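You operate a simulated robot arm through the tools that you are given. There is no shell and no other tool. Be economical: measure what you need, move in short steps, check, and stop when the job is done.

Carry out the task below with a simulated robot arm. There is one attempt and no reset: what you move stays moved.

TASK
Move the Mathis sticker back to its board, unclip the green box and take the egg out.
Fine: press the sticker flat; both clips open; lid and egg lie on the stool end of the table.

The check looks at the end state, three seconds after you hand in, the way a careful person would. Anything else that was tipped, shoved, dropped, spilled or broken makes it a failure. A push-on lid holds only when it is set on centred and level and pressed home; a screw cap is set on level and turned clockwise until tight.

THE ROBOT
A 7-joint arm with a two-finger parallel gripper, fixed in place. Base frame: the origin is at the foot of the arm, x ahead of it, y to its left, z up; the work surface is at about z = 0. Readings come in mm, rad, newtons and seconds.
With the tool pointing down near the work surface it reaches from about 220 to 580 mm from the base axis. Its first joint turns from -1.152 to 1.152 rad. Payload 2.5 kg.
Tool frame: the origin (TCP) lies between the finger pads and is the grasp point; the fingertips stand 23 mm ahead of it; z points along the fingers, y is the line along which they close. Largest opening 94 mm; finger width 38, thickness 10; the body of the gripper, 54 by 96 mm, starts 39 mm behind the TCP.
Orientation is that of the tool frame in the base frame, as a unit quaternion [w, x, y, z]. With the fingers straight down and closing along the base's y, the tool's x points along the base's -x, its y along +y and its z along -z.

THE INTERFACE
- The arm moves only by the tool step_arm. Its argument "moves" is a list of rows, each an object of numbers (a shift or turn left out is 0, a gripper value left out holds the last): "dx", "dy", "dz": the shift along the tool's x, y, z in units of 20 mm (1.0 is 20 mm); "ax", "ay", "az": the turn, a rotation vector about the tool's x, y, z in units of 5 degrees (1.0 is 5 degrees); "fingers": the gripper command, from -1 (shut) to 1 (fully open), values between in proportion. In form: [{"dx": .., "dy": .., "dz": .., "ax": .., "ay": .., "az": .., "fingers": ..}, ...]. A call has 1 to 10 rows; each row shifts and turns the commanded pose from where the row before left it, along the tool's axes as they then stand. A call with a number of a shift or a turn outside -1 to 1 is refused whole. Each row takes 0.2 s and may step no farther than 50 mm and 0.15 rad from the row before; otherwise, or with a gripper value out of range, the whole call is refused. Where a pose cannot be reached the arm comes as near as it can. A force on the tool above 90 N (or 10 N above the force at the start of the call, whichever is more), or a blocked arm, ends the call early, and 0.2 s more pass. Each finger travels about 108 mm/s and halts on what it meets, pressing with about 35 N; the grip force reading is that of the motor and also rises with nothing between the fingers. The clock runs only during rows and for 0.2 s after the last one: add rows that do not move to give the fingers time. It gives the time, the measured TCP pose, the force on the tool (base axes), the opening and the grip force at its end, in the units of the frame above (readings bear some noise), with the torque about the TCP (base axes, N m) and any sound that the robot's microphone picked up, and new pictures: "show" is both (left out), scene, wrist or none.
- Cameras (640 x 400 px; columns grow to the right, rows downward): "scene" is fixed at [105.5, -395.7, 554.6]; the picture's right is [0.95, -0.33, 0.00], its down [-0.18, -0.51, -0.84] and it looks along [0.27, 0.79, -0.54] (base axes); focal length 274 px, centre (320, 200). "wrist" rides on the gripper at [86, 16, -74] in the tool frame; the picture's right is [-0.18, 0.98, 0.00], its down [-0.58, -0.11, -0.81] and it looks along [-0.79, -0.15, 0.59] (tool axes); focal length 243 px, centre (320, 200). There is no depth. A picture from a camera that has moved, and an enlarged one, comes with that camera's place and axes in the base frame and with its lens. The place of the scene camera against the robot may be out by one fixed shift of up to 12 mm in any direction.
- inspect(camera, box): a new picture of the part [left, top, right, bottom] of that camera's present view, enlarged. The clock stands still meanwhile.
- job_done(): hands the job in; it is judged then, once.

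Work in short steps. Places have to be worked out from the pictures, the camera data and where the tool is seen: move nearer, look again, correct. Check each grasp and each placing, and mend what went wrong. You have 120 turns and 200 pictures in all, those below and enlarged ones among them. Open the gripper and draw the arm clear of the work before you hand the job in, unless the task says otherwise; then end with one line.

The tools are called after ">>>" as name(argument=value, ...) on one line, values as JSON. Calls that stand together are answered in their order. step_arm: Moves the arm, as the interface text tells. Its arguments: {"type":"object","properties":{"moves":{"type":"array"},"show":{"type":"string","enum":["both","scene","wrist","none"]}},"required":["moves"]} The other tools are called the same way: inspect (camera, box) takes an enlarged picture of a part of a camera's view; job_done () hands the job in.

At the start:

```text
time_s: 0.0
eef_pos: [366.1, 114.5, 346.1]
orientation: [-0.001, 0.0, 1.0, 0.0]
ft_force: [-0.6, -0.6, -0.6]
wrist_torque: [0.0, 0.04, 0.0]
width: 94.0
gripper_force: 0.1
```

scene: 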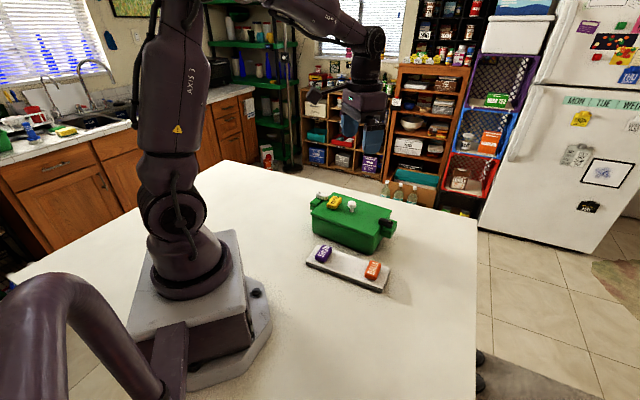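
wrist: 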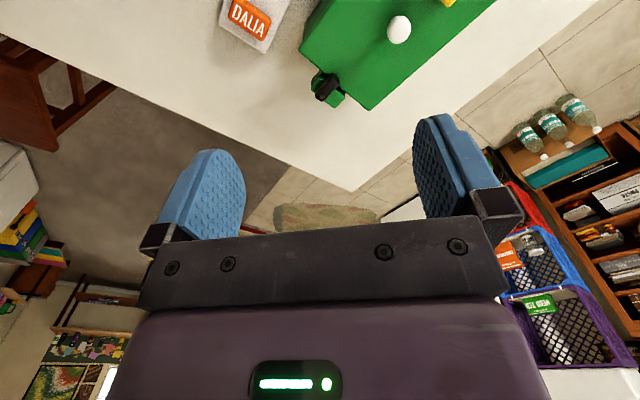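

I'll look closer at the box and the board first.

>>> inspect(camera="scene", box=[290, 170, 410, 300])

>>> inspect(camera="wrist", box=[200, 0, 520, 200])

>>> inspect(camera="scene", box=[380, 150, 640, 400])

```text
3.08 times, centred on (350, 235) of scene
camera zoom: at [105.5, -395.7, 554.6], right [0.95, -0.33, 0.0], down [-0.18, -0.51, -0.84], along [0.27, 0.79, -0.54], focal length 844 px, centre (228, 92)
```

zoom: 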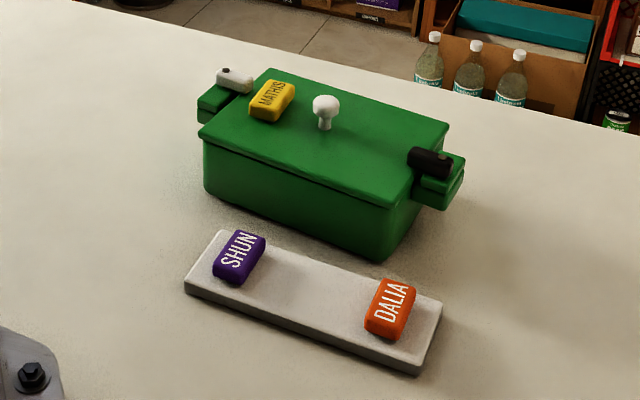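

```text
2.00 times, centred on (360, 100) of wrist
camera zoom: at [278.7, 130.4, 419.7], right [0.18, 0.98, 0.0], down [0.58, -0.11, 0.81], along [0.79, -0.15, -0.59], focal length 485 px, centre (240, 400)
```

zoom: 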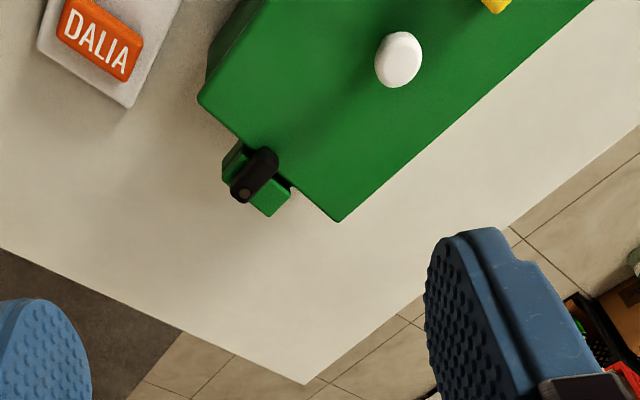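

```text
1.60 times, centred on (510, 275) of scene
camera zoom: at [105.5, -395.7, 554.6], right [0.95, -0.33, 0.0], down [-0.18, -0.51, -0.84], along [0.27, 0.79, -0.54], focal length 439 px, centre (16, 80)
```

zoom: 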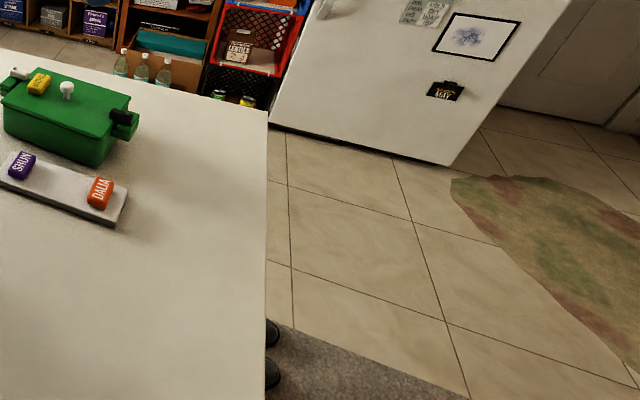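

The box and board sit at about 45° to the base. I don't see the stool clearly, so I turn the wrist camera clockwise to look around.

>>> step_arm(moves=[{"az": 1}, {"az": 1}, {"az": 1}, {"az": 1}, {"az": 1}, {"az": 1}, {"az": 1}, {"az": 1}, {"az": 1}, {"az": 1}], show="wrist")

```text
time_s: 2.2
eef_pos: [365.6, 116.4, 345.9]
orientation: [0.0, 0.424, 0.906, 0.0]
ft_force: [0.0, -1.0, 0.2]
wrist_torque: [0.01, -0.01, 0.0]
width: 94.2
gripper_force: 0.1
camera wrist: at [322.0, 190.8, 420.2], right [0.87, 0.49, 0.0], down [0.29, -0.52, 0.81], along [0.39, -0.7, -0.59], focal length 243 px, centre (320, 200)
```

wrist: 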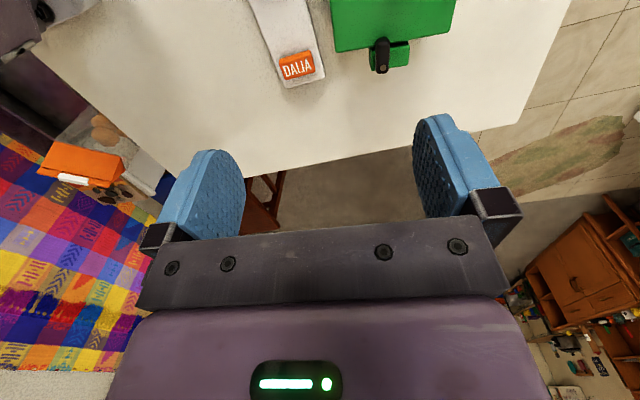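

A wooden piece of furniture stands beyond the near end edge. I turn further to make sure it's the stool.

>>> step_arm(moves=[{"az": 1}, {"az": 1}, {"az": 1}, {"az": 1}, {"az": 1}, {"az": 1}, {"az": 1}, {"az": 1}, {"az": 1}, {"az": 1}], show="wrist")

>>> step_arm(moves=[{"az": -1}, {"az": -1}, {"az": -1}, {"az": -1}, {"az": -1}, {"az": -1}, {"az": -1}, {"az": -1}], show="wrist")

```text
time_s: 4.4
eef_pos: [364.7, 115.1, 345.3]
orientation: [0.0, 0.767, 0.642, 0.0]
ft_force: [-0.3, -0.7, 0.1]
wrist_torque: [0.02, -0.02, 0.01]
width: 94.0
gripper_force: 0.0
camera wrist: at [395.9, 196.5, 419.7], right [0.94, -0.35, 0.0], down [-0.21, -0.55, 0.81], along [-0.29, -0.75, -0.59], focal length 243 px, centre (320, 200)
```

wrist: 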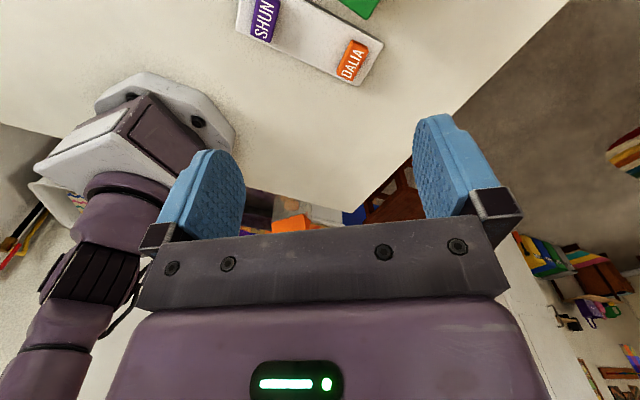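

```text
time_s: 6.2
eef_pos: [365.3, 114.3, 345.9]
orientation: [-0.001, 0.5, 0.866, 0.0]
ft_force: [-0.2, -0.7, 0.5]
wrist_torque: [0.0, -0.04, -0.01]
width: 94.0
gripper_force: 0.0
camera wrist: at [335.3, 197.4, 419.8], right [0.94, 0.33, 0.0], down [0.2, -0.56, 0.81], along [0.27, -0.76, -0.59], focal length 243 px, centre (320, 200)
```

wrist: 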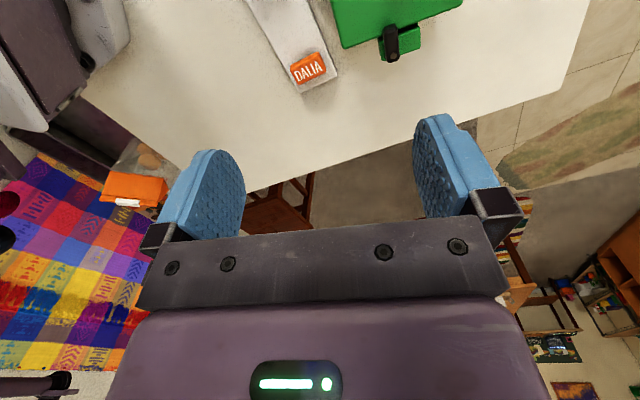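

The stool stands at the end toward +x/−y (edge roughly x·0.73−y·0.68≈530). Now I turn the tool to face the box from the base side to measure it.

>>> step_arm(moves=[{"az": -1}, {"az": -1}, {"az": -1}, {"az": -1}, {"az": -1}, {"az": -1}, {"az": -1}, {"az": -1}, {"az": -1}, {"az": -1}], show="none")

>>> step_arm(moves=[{"az": -1}, {"az": -1}, {"az": -1}, {"az": -1}, {"az": -1}, {"az": -1}, {"az": -1}, {"az": -1}, {"az": -1}, {"az": -1}], show="none")

>>> step_arm(moves=[{"az": -1, "dx": 1}, {"dx": 1}, {"dx": 1}, {"dx": 1}, {"dx": 1}, {"dx": 1}], show="wrist")

```text
time_s: 8.4
eef_pos: [365.0, 115.5, 346.5]
orientation: [0.0, 0.086, 0.996, 0.0]
ft_force: [0.4, -0.5, -0.2]
wrist_torque: [-0.03, -0.05, 0.02]
width: 94.0
gripper_force: 0.0
```

```text
time_s: 10.6
eef_pos: [366.2, 114.6, 345.6]
orientation: [0.0, -0.343, 0.939, -0.001]
ft_force: [-0.5, -0.1, 0.5]
wrist_torque: [-0.03, 0.0, -0.01]
width: 94.1
gripper_force: 0.0
```

```text
time_s: 12.0
eef_pos: [279.9, 30.8, 347.0]
orientation: [-0.001, -0.383, 0.924, 0.001]
ft_force: [0.3, 0.0, 0.2]
wrist_torque: [0.02, 0.06, 0.03]
width: 94.0
gripper_force: 0.1
camera wrist: at [207.6, -20.0, 420.9], right [-0.56, 0.83, 0.0], down [0.49, 0.33, 0.81], along [0.67, 0.46, -0.59], focal length 243 px, centre (320, 200)
```

wrist: 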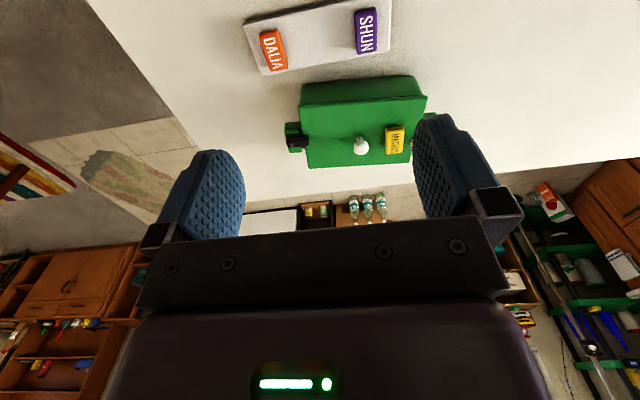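

The whole box and board are visible; I enlarge them.

>>> inspect(camera="wrist", box=[270, 70, 450, 180])

>>> inspect(camera="wrist", box=[230, 0, 450, 130])

```text
3.56 times, centred on (360, 125) of wrist
camera zoom: at [207.6, -20.0, 420.9], right [-0.56, 0.83, 0.0], down [0.49, 0.33, 0.81], along [0.67, 0.46, -0.59], focal length 863 px, centre (178, 467)
```

zoom: 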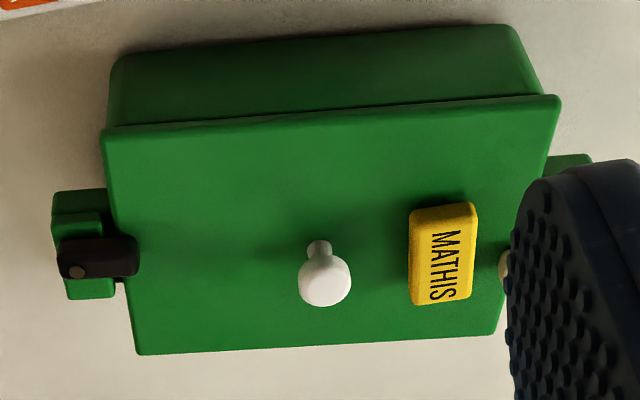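

```text
2.91 times, centred on (340, 65) of wrist
camera zoom: at [207.6, -20.0, 420.9], right [-0.56, 0.83, 0.0], down [0.49, 0.33, 0.81], along [0.67, 0.46, -0.59], focal length 706 px, centre (262, 593)
```

zoom: 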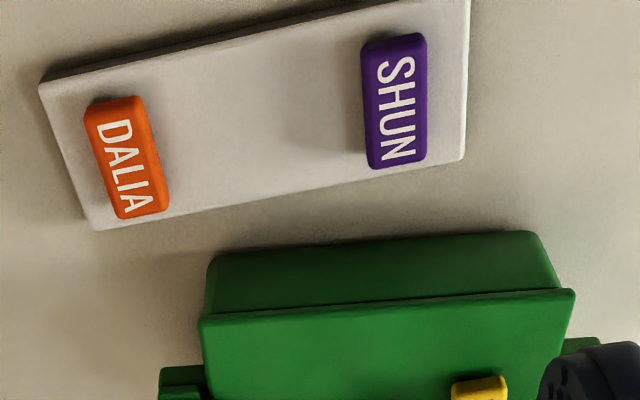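

Estimates: lid about 190×139 centred near (395,192) with its long axis at −51°; board centre (332,65) at 45°, so the empty middle spot is there; Mathis sticker near (361,238), lid top about z≈88. I move above the sticker, partly closing the fingers.

>>> step_arm(moves=[{"dx": -1, "dy": 0.45, "dz": 0.5, "fingers": 0.2}, {"dx": -1, "dy": 0.45, "dz": 0.8}, {"dx": -1, "dy": 0.45, "dz": 1}, {"dx": -1, "dy": 0.45, "dz": 1}, {"dx": -1, "dy": 0.45, "dz": 1}, {"dx": -1, "dy": 0.45, "dz": 1}, {"dx": -1, "dy": 0.45, "dz": 1}, {"dx": -1, "dy": 0.45, "dz": 1}, {"dx": -1, "dy": 0.45, "dz": 0.7}, {"dx": -1, "dy": 0.45, "dz": 0}])

>>> inspect(camera="wrist", box=[160, 0, 480, 200])

>>> inspect(camera="scene", box=[290, 130, 430, 260])

```text
time_s: 14.2
eef_pos: [357.1, 235.4, 186.4]
orientation: [0.0, -0.383, 0.924, -0.001]
ft_force: [-0.5, -0.6, -0.3]
wrist_torque: [0.02, 0.01, 0.01]
width: 56.5
gripper_force: 0.1
camera wrist: at [283.5, 185.2, 260.5], right [-0.56, 0.83, 0.0], down [0.49, 0.33, 0.81], along [0.67, 0.46, -0.59], focal length 243 px, centre (320, 200)
```

scene: 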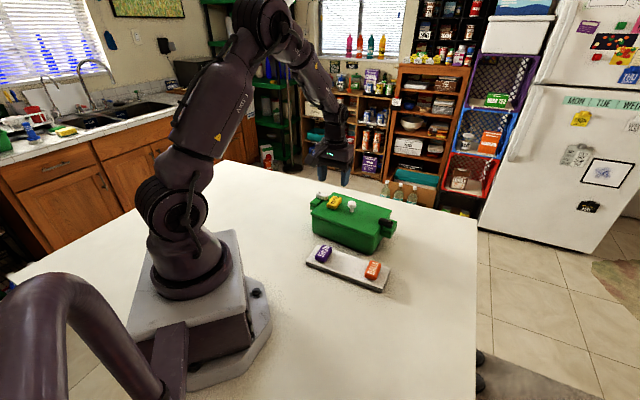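
wrist: 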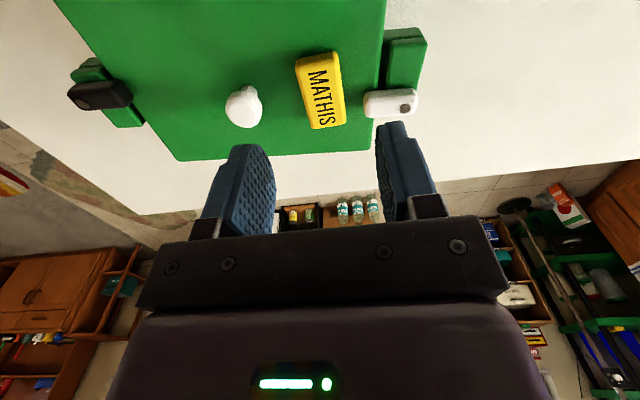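

```text
2.00 times, centred on (320, 100) of wrist
camera zoom: at [283.5, 185.2, 260.5], right [-0.56, 0.83, 0.0], down [0.49, 0.33, 0.81], along [0.67, 0.46, -0.59], focal length 485 px, centre (320, 400)
```

zoom: 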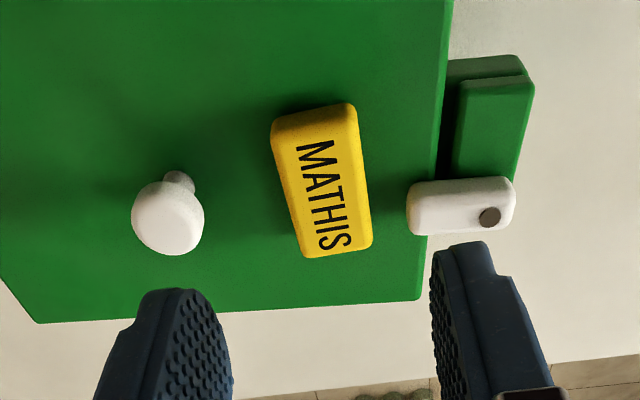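

```text
3.08 times, centred on (360, 195) of scene
camera zoom: at [105.5, -395.8, 554.6], right [0.95, -0.33, 0.0], down [-0.18, -0.51, -0.84], along [0.27, 0.79, -0.54], focal length 844 px, centre (197, 215)
```

zoom: 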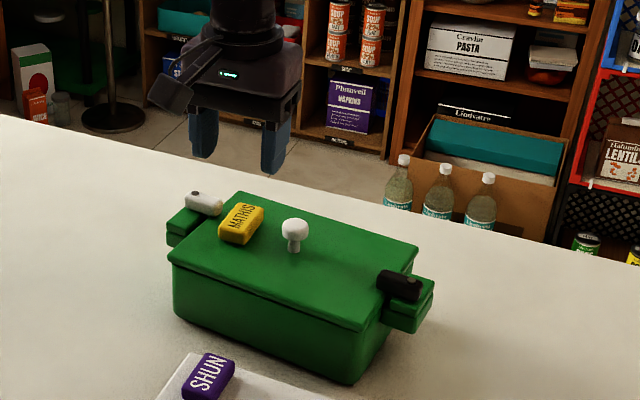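

Two views now agree: lid top z≈80, sticker centre ≈(365,245), aligned at 45°. The clips are turn-bars pivoting on a pin. I narrow the fingers (the white clip is near) and descend to just above the sticker.

>>> step_arm(moves=[{"dx": -0.65, "dy": 0.06, "dz": 0.8, "fingers": -0.2}, {"dz": 1}, {"dz": 0.8}], show="wrist")

>>> inspect(camera="wrist", box=[200, 20, 440, 180])

```text
time_s: 15.0
eef_pos: [366.1, 245.9, 133.4]
orientation: [0.001, -0.382, 0.924, 0.001]
ft_force: [0.3, 0.5, 0.0]
wrist_torque: [0.0, 0.03, 0.0]
width: 37.6
gripper_force: 0.0
camera wrist: at [291.6, 196.1, 207.2], right [-0.56, 0.83, 0.0], down [0.49, 0.33, 0.81], along [0.67, 0.46, -0.59], focal length 243 px, centre (320, 200)
```

wrist: 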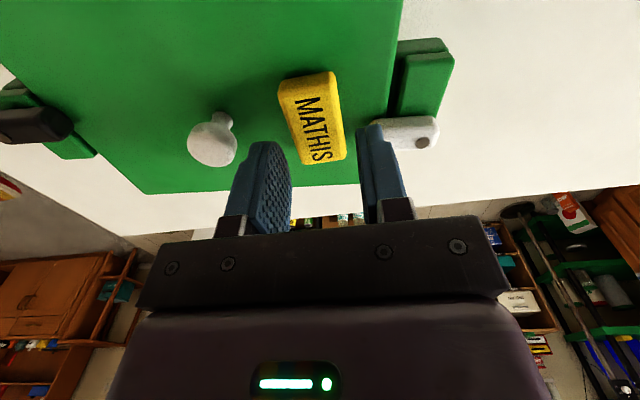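

```text
2.50 times, centred on (320, 100) of wrist
camera zoom: at [291.6, 196.1, 207.2], right [-0.56, 0.83, 0.0], down [0.49, 0.33, 0.81], along [0.67, 0.46, -0.59], focal length 606 px, centre (320, 450)
```

zoom: 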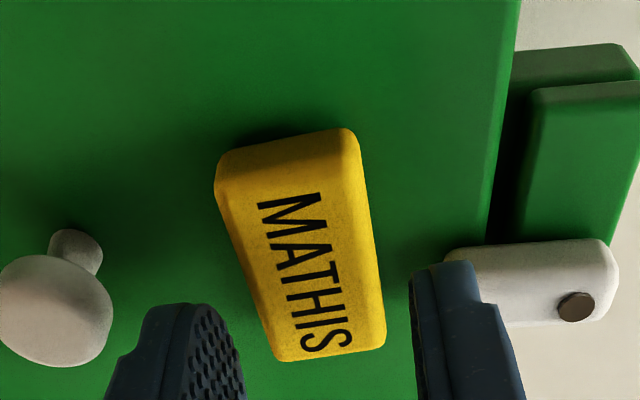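

Sticker is ~3 mm to the −tool-y side; the white clip leaves ~4 mm for the finger. I shift, narrow slightly, and descend to z≈107.

>>> step_arm(moves=[{"dy": -0.16, "fingers": -0.26}, {"dz": 0.7}, {"dz": 0.3}], show="wrist")

>>> inspect(camera="wrist", box=[200, 20, 440, 180])

```text
time_s: 15.8
eef_pos: [366.9, 242.9, 112.2]
orientation: [0.0, -0.383, 0.924, 0.0]
ft_force: [-0.7, 0.0, 0.4]
wrist_torque: [0.06, 0.0, -0.01]
width: 34.8
gripper_force: 0.0
camera wrist: at [294.7, 194.4, 187.2], right [-0.56, 0.83, 0.0], down [0.49, 0.33, 0.81], along [0.67, 0.45, -0.59], focal length 243 px, centre (320, 200)
```

wrist: 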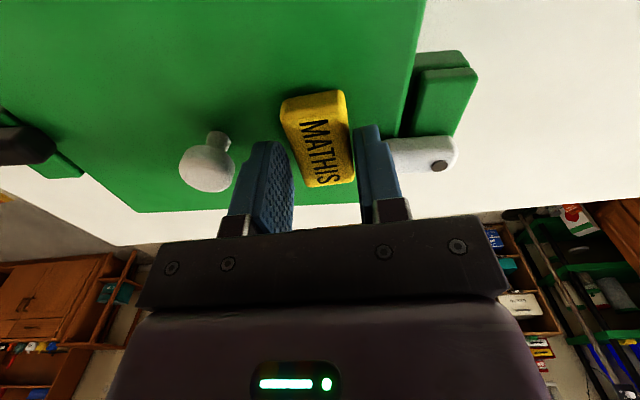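

```text
2.50 times, centred on (320, 100) of wrist
camera zoom: at [294.7, 194.4, 187.2], right [-0.56, 0.83, 0.0], down [0.49, 0.33, 0.81], along [0.67, 0.45, -0.59], focal length 606 px, centre (320, 450)
```

zoom: 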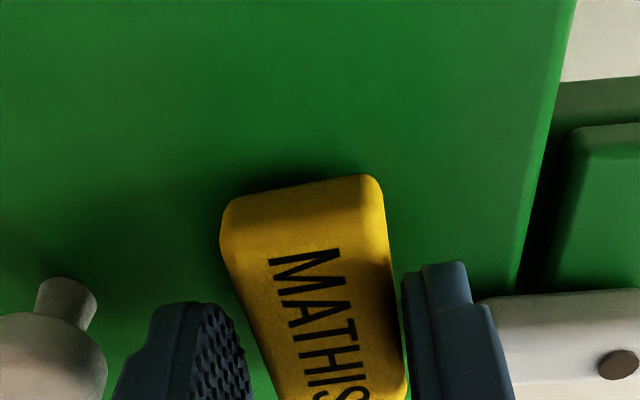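

Fingers straddle the sticker. I go down 5 mm more and close gently.

>>> step_arm(moves=[{"dz": 0.25}, {"fingers": -0.6}, {"fingers": -0.6}, {}], show="wrist")

```text
time_s: 16.8
eef_pos: [369.4, 244.3, 109.8]
orientation: [0.001, -0.383, 0.924, 0.001]
ft_force: [-1.8, 1.8, 6.4]
wrist_torque: [0.05, 0.08, -0.05]
width: 27.4
gripper_force: 34.8
camera wrist: at [295.3, 194.8, 182.7], right [-0.56, 0.83, 0.0], down [0.49, 0.33, 0.81], along [0.67, 0.46, -0.59], focal length 243 px, centre (320, 200)
```

wrist: 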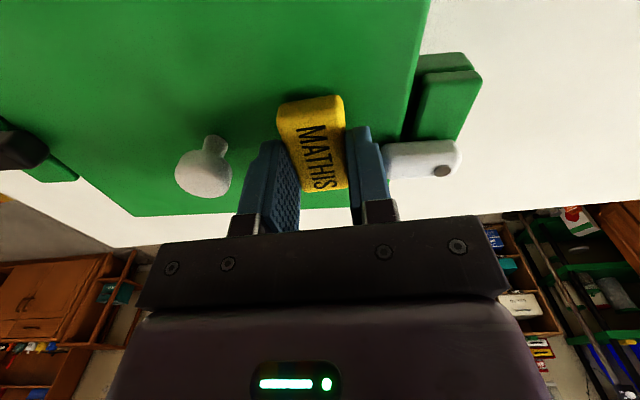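

Gripped at 27.4 mm; the tips seem to touch the lid (6 N), so lid ≈ z 86. Lift.

>>> step_arm(moves=[{"dz": -0.3}, {"dz": -0.5}, {"dz": -1}, {"dz": -1}, {"dz": -1}])

>>> inspect(camera="wrist", box=[200, 60, 440, 220])

```text
time_s: 18.0
eef_pos: [366.8, 245.9, 184.8]
orientation: [-0.001, -0.383, 0.924, -0.001]
ft_force: [-0.6, 0.0, 0.4]
wrist_torque: [-0.01, -0.01, 0.0]
width: 27.3
gripper_force: 35.2
camera wrist: at [294.2, 195.5, 258.4], right [-0.56, 0.83, 0.0], down [0.49, 0.33, 0.81], along [0.67, 0.46, -0.59], focal length 243 px, centre (320, 200)
```

scene: 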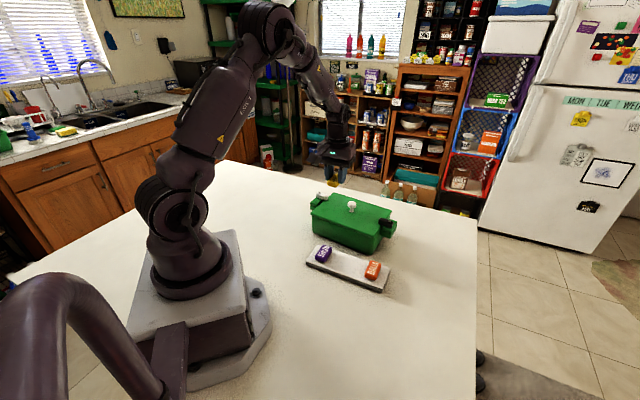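
wrist: 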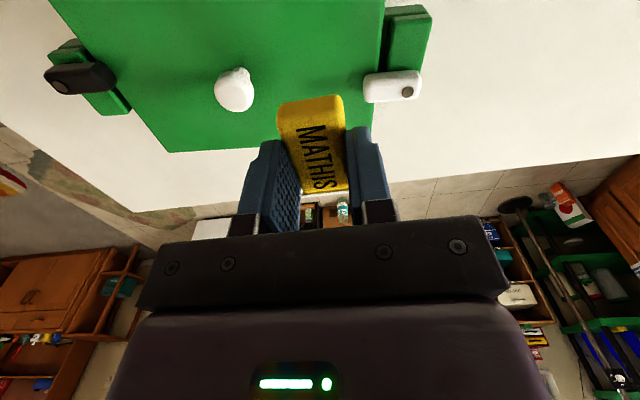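

```text
2.50 times, centred on (320, 140) of wrist
camera zoom: at [294.2, 195.5, 258.4], right [-0.56, 0.83, 0.0], down [0.49, 0.33, 0.81], along [0.67, 0.46, -0.59], focal length 606 px, centre (320, 350)
```

zoom: 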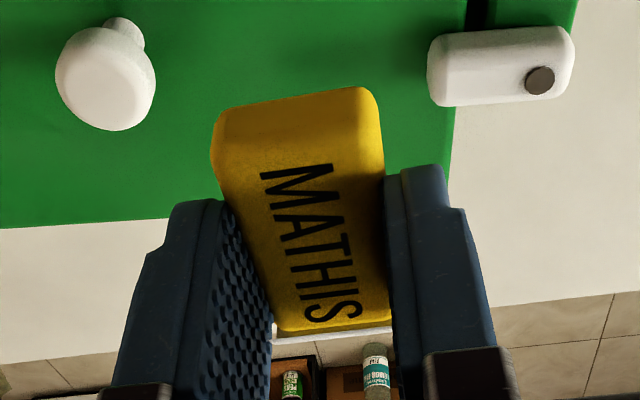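

Sticker held, centre ~6 mm to the base side of the TCP. I carry it over the board at the same height.

>>> step_arm(moves=[{"dx": 0.915, "dy": -0.646}, {"dx": 0.915, "dy": -0.646}, {"dx": 0.915, "dy": -0.646}, {"dx": 0.915, "dy": -0.646}, {"dx": 0.915, "dy": -0.646}, {"dx": 0.915, "dy": -0.646}, {"dx": 0.915, "dy": -0.646}, {"dx": 0.915, "dy": -0.646}, {"dz": 1}, {"dz": 1}])

>>> inspect(camera="wrist", box=[160, 0, 480, 200])

>>> inspect(camera="scene", box=[290, 180, 410, 300])

```text
time_s: 20.2
eef_pos: [338.1, 67.9, 143.8]
orientation: [0.0, -0.382, 0.924, -0.001]
ft_force: [-0.4, -0.1, -1.0]
wrist_torque: [0.0, 0.05, 0.0]
width: 27.5
gripper_force: 35.0
camera wrist: at [265.1, 18.0, 217.9], right [-0.56, 0.83, 0.0], down [0.49, 0.33, 0.81], along [0.67, 0.45, -0.59], focal length 243 px, centre (320, 200)
```

scene: 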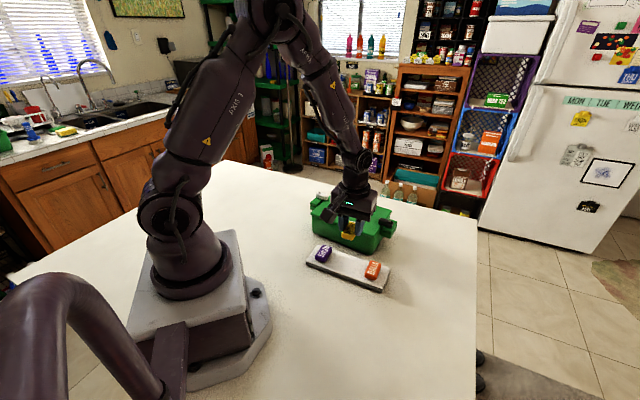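
wrist: 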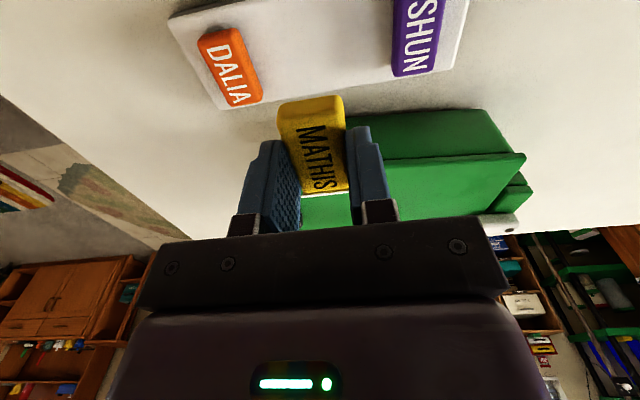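

```text
2.00 times, centred on (320, 100) of wrist
camera zoom: at [265.1, 18.0, 217.9], right [-0.56, 0.83, 0.0], down [0.49, 0.33, 0.81], along [0.67, 0.45, -0.59], focal length 485 px, centre (320, 400)
```

zoom: 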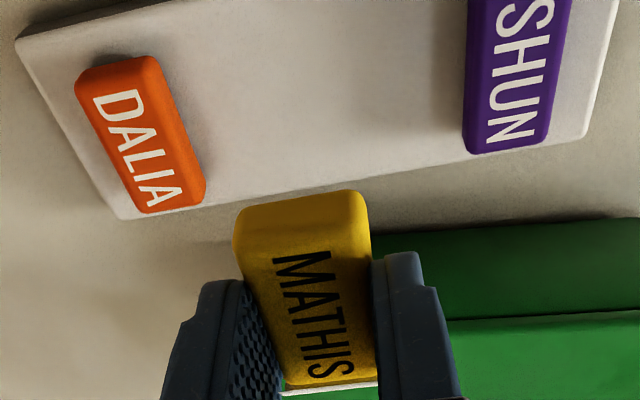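

```text
3.33 times, centred on (350, 240) of scene
camera zoom: at [105.5, -395.8, 554.6], right [0.95, -0.33, 0.0], down [-0.18, -0.51, -0.84], along [0.27, 0.79, -0.54], focal length 914 px, centre (220, 67)
```

zoom: 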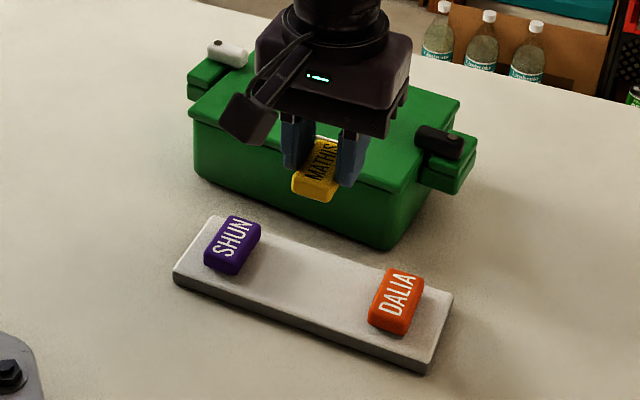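

Board centre confirmed at ≈(331.7,65), top z≈12. I descend to z≈45 above the middle spot.

>>> step_arm(moves=[{"dx": 0.05, "dy": 0.1, "dz": 1}, {"dz": 1}, {"dz": 1}, {"dz": 1}, {"dz": 0.9}])

>>> inspect(camera="wrist", box=[160, 0, 480, 200])

>>> inspect(camera="scene", box=[290, 180, 410, 300])

```text
time_s: 21.4
eef_pos: [335.2, 67.0, 46.5]
orientation: [0.0, -0.383, 0.924, -0.001]
ft_force: [0.4, 0.4, 0.3]
wrist_torque: [-0.02, -0.01, 0.03]
width: 27.4
gripper_force: 35.0
camera wrist: at [262.6, 16.7, 120.7], right [-0.56, 0.83, 0.0], down [0.49, 0.33, 0.81], along [0.67, 0.46, -0.59], focal length 243 px, centre (320, 200)
```

scene: 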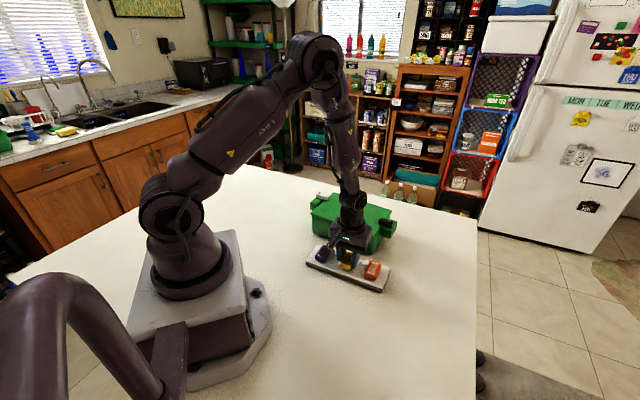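
wrist: 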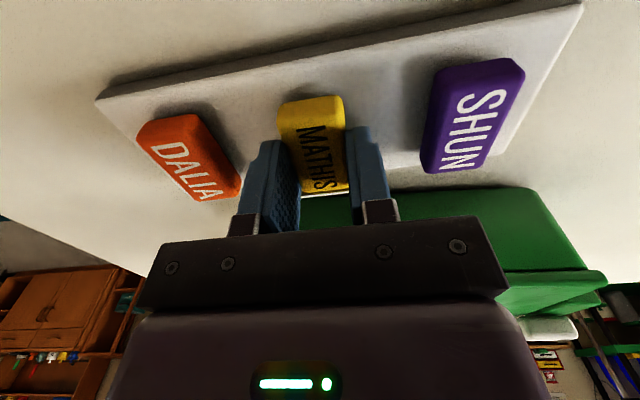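

```text
2.00 times, centred on (320, 100) of wrist
camera zoom: at [262.6, 16.7, 120.7], right [-0.56, 0.83, 0.0], down [0.49, 0.33, 0.81], along [0.67, 0.46, -0.59], focal length 485 px, centre (320, 400)
```

zoom: 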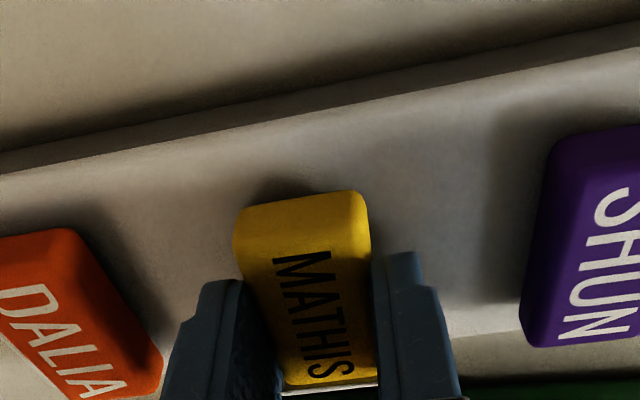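

```text
3.33 times, centred on (350, 240) of scene
camera zoom: at [105.5, -395.7, 554.6], right [0.95, -0.33, 0.0], down [-0.18, -0.51, -0.84], along [0.27, 0.79, -0.54], focal length 914 px, centre (220, 67)
```

zoom: 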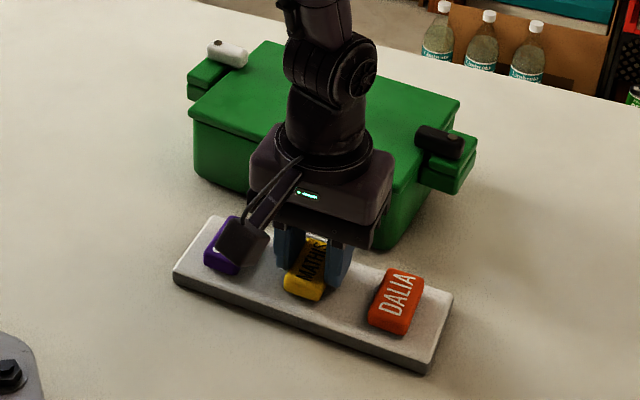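

Well centred. I lower in small steps until it contacts and press.

>>> step_arm(moves=[{"dz": 0.25}, {"dz": 0.15}, {"dz": 0.1}, {}], show="wrist")

```text
time_s: 22.4
eef_pos: [337.8, 67.4, 38.2]
orientation: [0.003, -0.383, 0.924, 0.0]
ft_force: [-7.4, -0.1, 58.7]
wrist_torque: [-0.14, 0.75, -0.06]
width: 27.8
gripper_force: 35.3
camera wrist: at [263.9, 17.4, 112.4], right [-0.56, 0.83, 0.0], down [0.48, 0.33, 0.81], along [0.67, 0.46, -0.59], focal length 243 px, centre (320, 200)
```

wrist: 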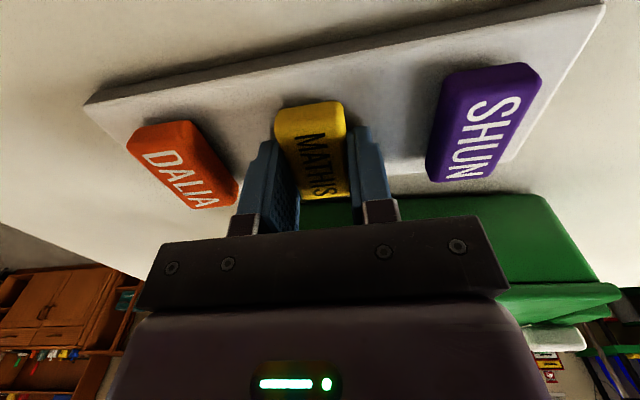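

Firm contact (59 N). I ease off, release narrowly and lift clear.

>>> step_arm(moves=[{"dz": -0.1}, {"fingers": -0.2}, {}, {"dz": -0.5}, {"dz": -1}, {"dz": -1}])

>>> inspect(camera="wrist", box=[160, 0, 480, 200])

>>> inspect(camera="scene", box=[290, 180, 410, 300])

```text
time_s: 23.8
eef_pos: [333.3, 67.2, 88.8]
orientation: [0.001, -0.383, 0.924, 0.0]
ft_force: [-0.4, 0.4, -0.5]
wrist_torque: [0.02, -0.02, -0.03]
width: 37.5
gripper_force: 0.0
camera wrist: at [261.1, 17.1, 163.1], right [-0.56, 0.83, 0.0], down [0.49, 0.33, 0.81], along [0.67, 0.45, -0.59], focal length 243 px, centre (320, 200)
```

scene: 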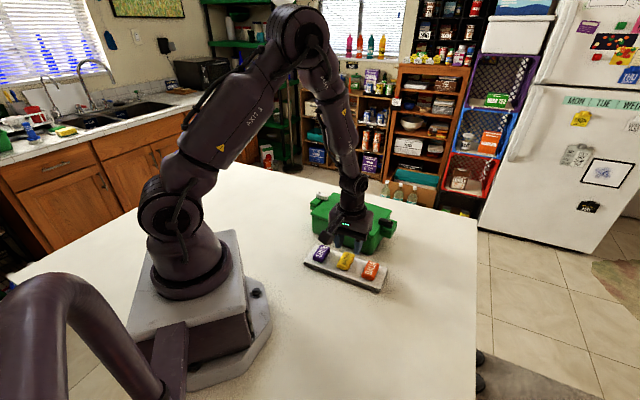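
wrist: 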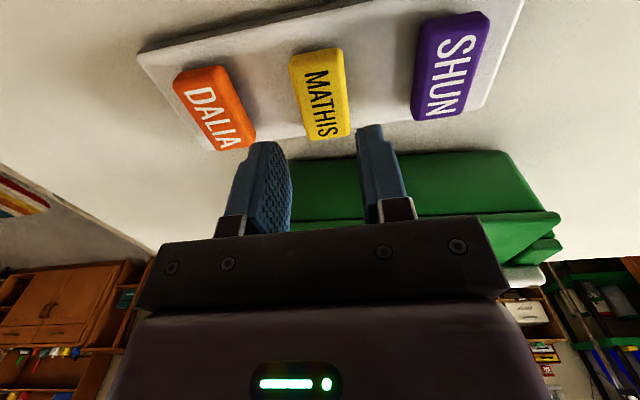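

```text
2.00 times, centred on (320, 100) of wrist
camera zoom: at [261.1, 17.1, 163.1], right [-0.56, 0.83, 0.0], down [0.49, 0.33, 0.81], along [0.67, 0.45, -0.59], focal length 485 px, centre (320, 400)
```

zoom: 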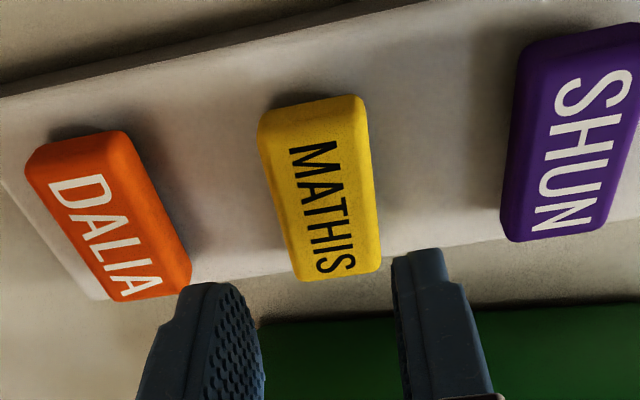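

```text
3.33 times, centred on (350, 240) of scene
camera zoom: at [105.5, -395.7, 554.6], right [0.95, -0.33, 0.0], down [-0.18, -0.51, -0.84], along [0.27, 0.79, -0.54], focal length 914 px, centre (220, 67)
```

zoom: 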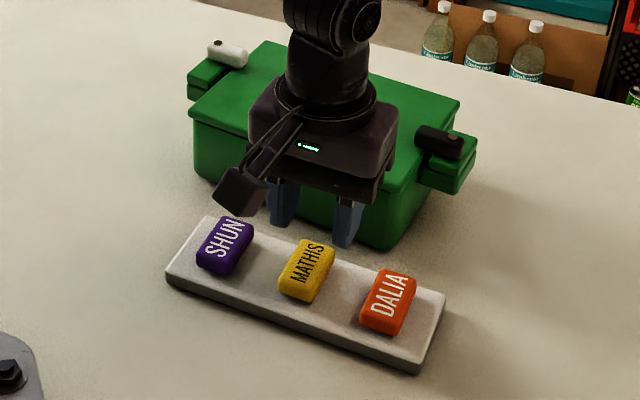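

The sticker sits centred between the others; the board seems to have slid a few mm with it. Now I close the fingers and press on top of the sticker lightly.

>>> step_arm(moves=[{"dx": 0.36, "dy": 0.03, "fingers": -1}, {"fingers": -1}, {"dz": 1}, {"dz": 0.8}], show="wrist")

>>> step_arm(moves=[{"dz": 0.1}, {"dz": 0.1}], show="wrist")

```text
time_s: 24.8
eef_pos: [330.7, 63.4, 55.6]
orientation: [0.0, -0.383, 0.924, -0.001]
ft_force: [-17.2, -4.1, 67.7]
wrist_torque: [-0.16, 0.44, 0.02]
width: 0.0
gripper_force: 34.9
camera wrist: at [257.2, 12.7, 129.2], right [-0.56, 0.83, 0.0], down [0.49, 0.34, 0.81], along [0.67, 0.45, -0.59], focal length 243 px, centre (320, 200)
```

wrist: 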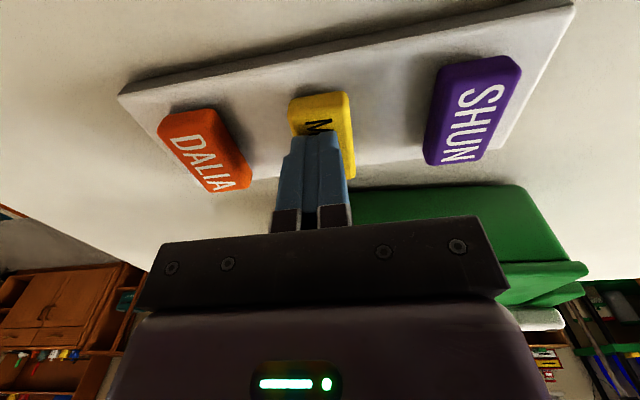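

```text
time_s: 25.1
eef_pos: [331.0, 62.5, 55.4]
orientation: [0.001, -0.382, 0.924, -0.001]
ft_force: [-6.9, 0.3, 28.8]
wrist_torque: [-0.05, 0.2, 0.02]
width: 0.0
gripper_force: 34.8
stopped in row 1: the force on the tool passed its limit at 95 N (the readings are from after the stop); the commanded pose is now the measured one
camera wrist: at [257.7, 12.9, 129.6], right [-0.56, 0.83, 0.0], down [0.49, 0.34, 0.81], along [0.67, 0.45, -0.59], focal length 243 px, centre (320, 200)
```

wrist: 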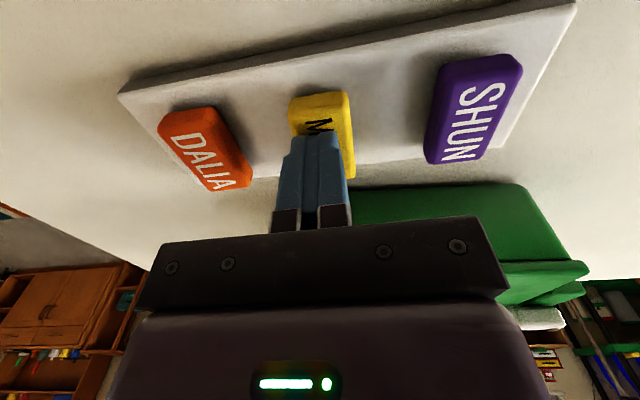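

Pressed with up to 95 N (sticker top ≈ z 32). I lift off and check.

>>> step_arm(moves=[{"dz": -0.3}, {"dz": -1}, {"dz": -1}, {"dz": -1}, {"dz": -1}, {"dz": -1}])

>>> inspect(camera="wrist", box=[160, 0, 480, 200])

>>> inspect(camera="scene", box=[290, 180, 410, 300])

```text
time_s: 26.5
eef_pos: [331.6, 64.2, 159.9]
orientation: [0.0, -0.383, 0.924, -0.001]
ft_force: [0.3, 0.4, -0.6]
wrist_torque: [0.01, -0.01, 0.01]
width: 0.1
gripper_force: 34.8
camera wrist: at [257.9, 14.0, 233.1], right [-0.56, 0.83, 0.0], down [0.49, 0.34, 0.81], along [0.67, 0.45, -0.59], focal length 243 px, centre (320, 200)
```

scene: 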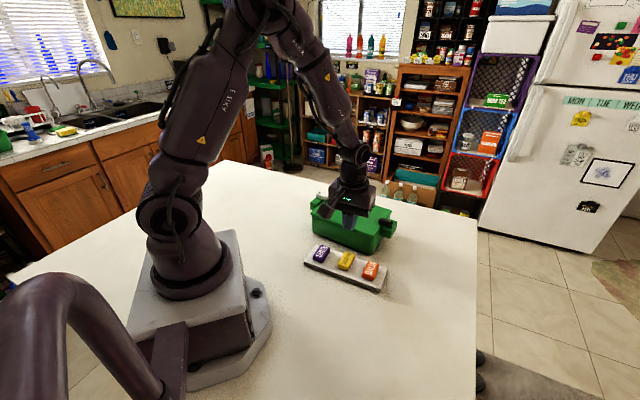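
wrist: 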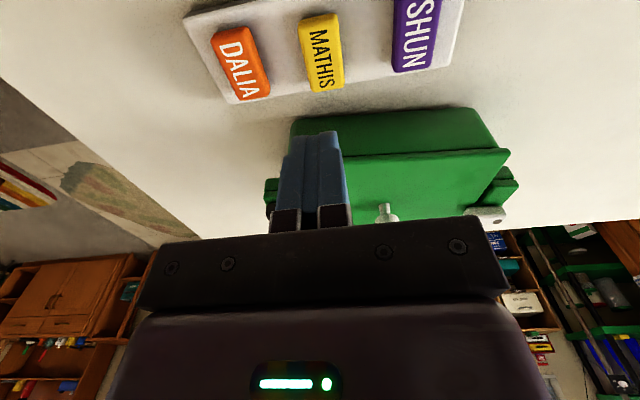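

```text
2.00 times, centred on (320, 100) of wrist
camera zoom: at [257.9, 14.0, 233.1], right [-0.56, 0.83, 0.0], down [0.49, 0.34, 0.81], along [0.67, 0.45, -0.59], focal length 485 px, centre (320, 400)
```

zoom: 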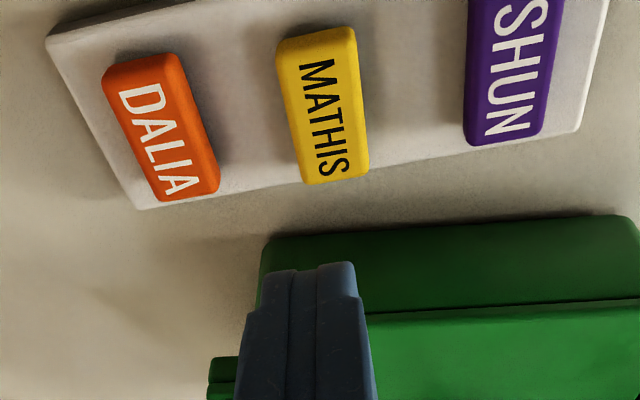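

```text
3.33 times, centred on (350, 240) of scene
camera zoom: at [105.5, -395.7, 554.6], right [0.95, -0.33, 0.0], down [-0.18, -0.51, -0.84], along [0.27, 0.79, -0.54], focal length 914 px, centre (220, 67)
```

zoom: 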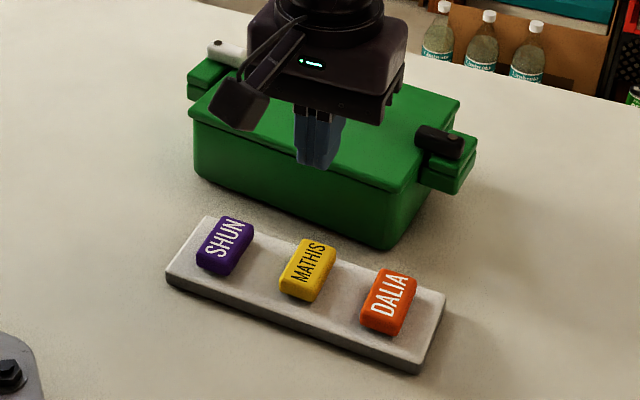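

The sticker is flat and centred. Now I look at both clips closely through the scene camera.

>>> inspect(camera="scene", box=[305, 180, 345, 220])

>>> inspect(camera="scene", box=[360, 205, 400, 245])

>>> inspect(camera="wrist", box=[440, 150, 540, 240])

```text
10.00 times, centred on (325, 200) of scene
camera zoom: at [105.5, -395.7, 554.6], right [0.95, -0.33, 0.0], down [-0.18, -0.51, -0.84], along [0.27, 0.79, -0.54], focal length 2743 px, centre (270, 200)
```

zoom: 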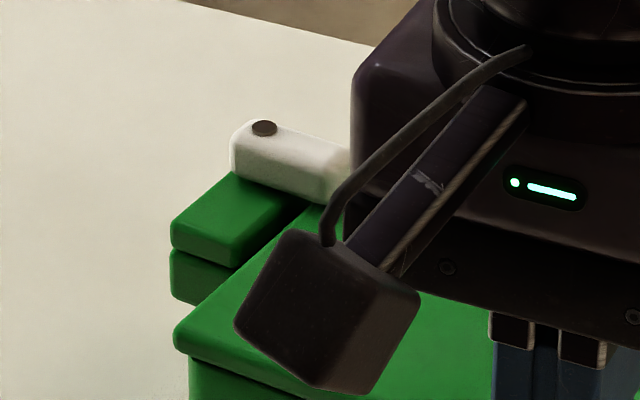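

```text
10.00 times, centred on (380, 225) of scene
camera zoom: at [105.5, -395.7, 554.6], right [0.95, -0.33, 0.0], down [-0.18, -0.51, -0.84], along [0.27, 0.79, -0.54], focal length 2743 px, centre (-280, -50)
```

zoom: 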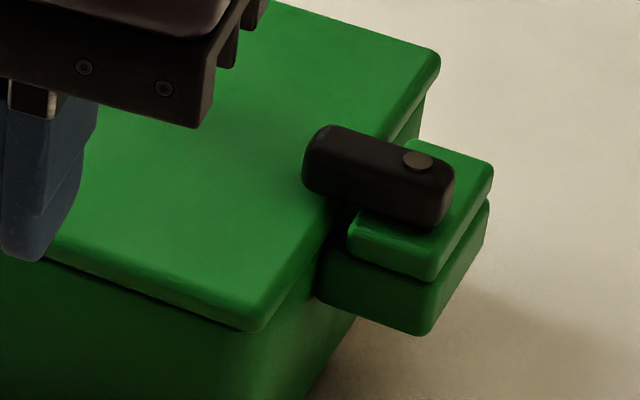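

```text
4.44 times, centred on (490, 195) of wrist
camera zoom: at [257.9, 14.0, 233.1], right [-0.56, 0.83, 0.0], down [0.49, 0.34, 0.81], along [0.67, 0.45, -0.59], focal length 1078 px, centre (-436, 222)
```

zoom: 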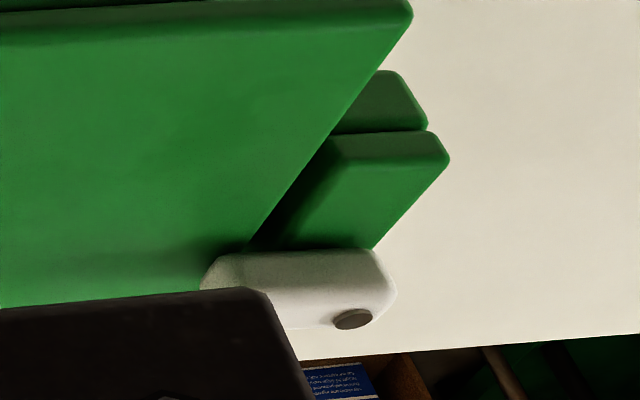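

The clips are turn-bars sitting on green blocks, pinned at the outer end, with the free end over the lid. I'll grip each bar over its pin and rotate it off the lid toward the front. First I rotate the tool to −51° (aligned with the box).

>>> step_arm(moves=[{"az": 1, "dz": -1, "fingers": -0.2}, {"az": 1}, {"az": 1}, {"az": 1}, {"az": 1}, {"az": 1}, {"az": 1}, {"az": 1}, {"az": 1}, {"az": 1}], show="none")

>>> step_arm(moves=[{"az": 1}, {"az": 1}, {"az": 1}, {"az": 1}, {"az": 1}, {"az": 1}, {"az": 1}, {"az": 1}, {"az": 1}, {"az": 0.2}], show="none")

```text
time_s: 28.7
eef_pos: [331.1, 64.4, 180.8]
orientation: [0.001, 0.045, 0.999, 0.0]
ft_force: [0.9, 0.0, -0.3]
wrist_torque: [-0.01, -0.02, 0.01]
width: 37.6
gripper_force: 0.0
```

```text
time_s: 30.9
eef_pos: [330.6, 63.2, 179.8]
orientation: [0.001, 0.432, 0.902, 0.0]
ft_force: [-0.8, 0.4, -0.7]
wrist_torque: [0.02, -0.01, -0.01]
width: 37.6
gripper_force: 0.2
```

Now I move over the white clip.

>>> step_arm(moves=[{"dx": 0.915, "dy": 0.784}, {"dx": 0.915, "dy": 0.784}, {"dx": 0.915, "dy": 0.784}, {"dx": 0.915, "dy": 0.784}, {"dx": 0.915, "dy": 0.784}, {"dx": 0.915, "dy": 0.784}, {"dx": 0.915, "dy": 0.784}, {"dx": 0.915, "dy": 0.784}, {"dx": 0.915, "dy": 0.784, "dz": 0.5}, {"dx": 0.915, "dy": 0.784, "dz": 0.5}], show="wrist")

>>> inspect(camera="wrist", box=[200, 20, 440, 180])

```text
time_s: 33.1
eef_pos: [337.0, 303.4, 160.4]
orientation: [0.001, 0.431, 0.902, 0.001]
ft_force: [-0.1, -0.6, -0.2]
wrist_torque: [0.02, 0.02, -0.01]
width: 37.5
gripper_force: 0.0
camera wrist: at [294.2, 381.5, 234.3], right [0.88, 0.48, 0.0], down [0.28, -0.52, 0.81], along [0.38, -0.71, -0.59], focal length 243 px, centre (320, 200)
```

wrist: 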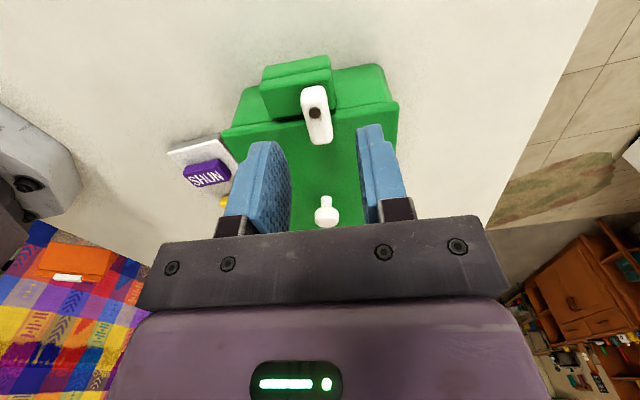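

```text
2.50 times, centred on (320, 100) of wrist
camera zoom: at [294.2, 381.5, 234.3], right [0.88, 0.48, 0.0], down [0.28, -0.52, 0.81], along [0.38, -0.71, -0.59], focal length 606 px, centre (320, 450)
```

zoom: 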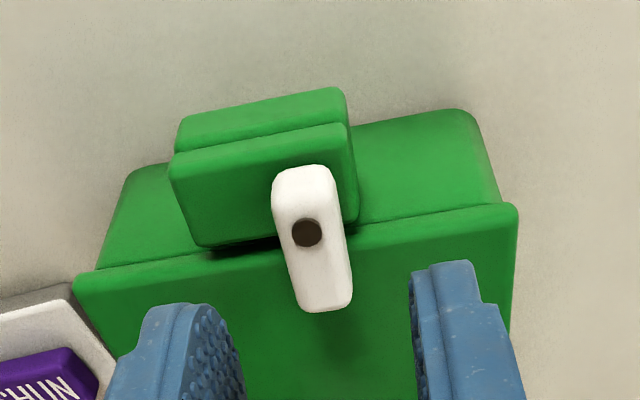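

The pin of the white bar is at ≈(335,298), bar top z≈97, aligned at −51°. I centre over the pin and descend part way.

>>> step_arm(moves=[{"dx": -0.16, "dy": -0.25, "dz": 0.9}, {"dz": 0.9}], show="none")

>>> inspect(camera="wrist", box=[200, 40, 440, 200])

```text
time_s: 33.7
eef_pos: [335.8, 298.4, 124.7]
orientation: [0.001, 0.43, 0.903, 0.001]
ft_force: [0.0, 0.8, 0.6]
wrist_torque: [0.01, 0.03, 0.0]
width: 37.8
gripper_force: 0.1
```

```text
2.50 times, centred on (320, 120) of wrist
camera zoom: at [292.9, 375.8, 199.0], right [0.88, 0.48, 0.0], down [0.28, -0.52, 0.81], along [0.39, -0.71, -0.59], focal length 606 px, centre (320, 400)
```

zoom: 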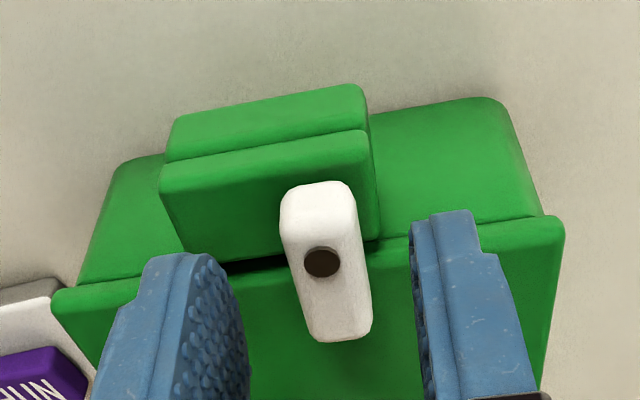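

Dot is exactly under the TCP. I lower 12 mm and close on the bar.

>>> step_arm(moves=[{"dz": 0.6}, {"fingers": -0.5}, {"fingers": -0.8}, {}], show="wrist")

```text
time_s: 34.7
eef_pos: [335.7, 299.2, 112.9]
orientation: [0.001, 0.43, 0.903, 0.001]
ft_force: [2.0, 1.3, 0.5]
wrist_torque: [-0.02, -0.13, 0.01]
width: 16.3
gripper_force: 34.8
camera wrist: at [292.9, 375.8, 186.2], right [0.88, 0.48, 0.0], down [0.28, -0.52, 0.81], along [0.39, -0.71, -0.59], focal length 243 px, centre (320, 200)
```

wrist: 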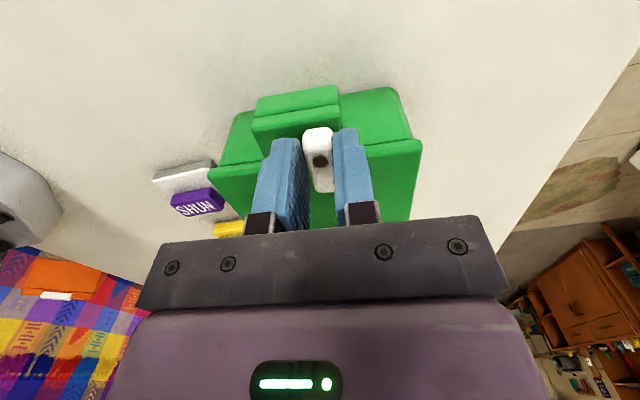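

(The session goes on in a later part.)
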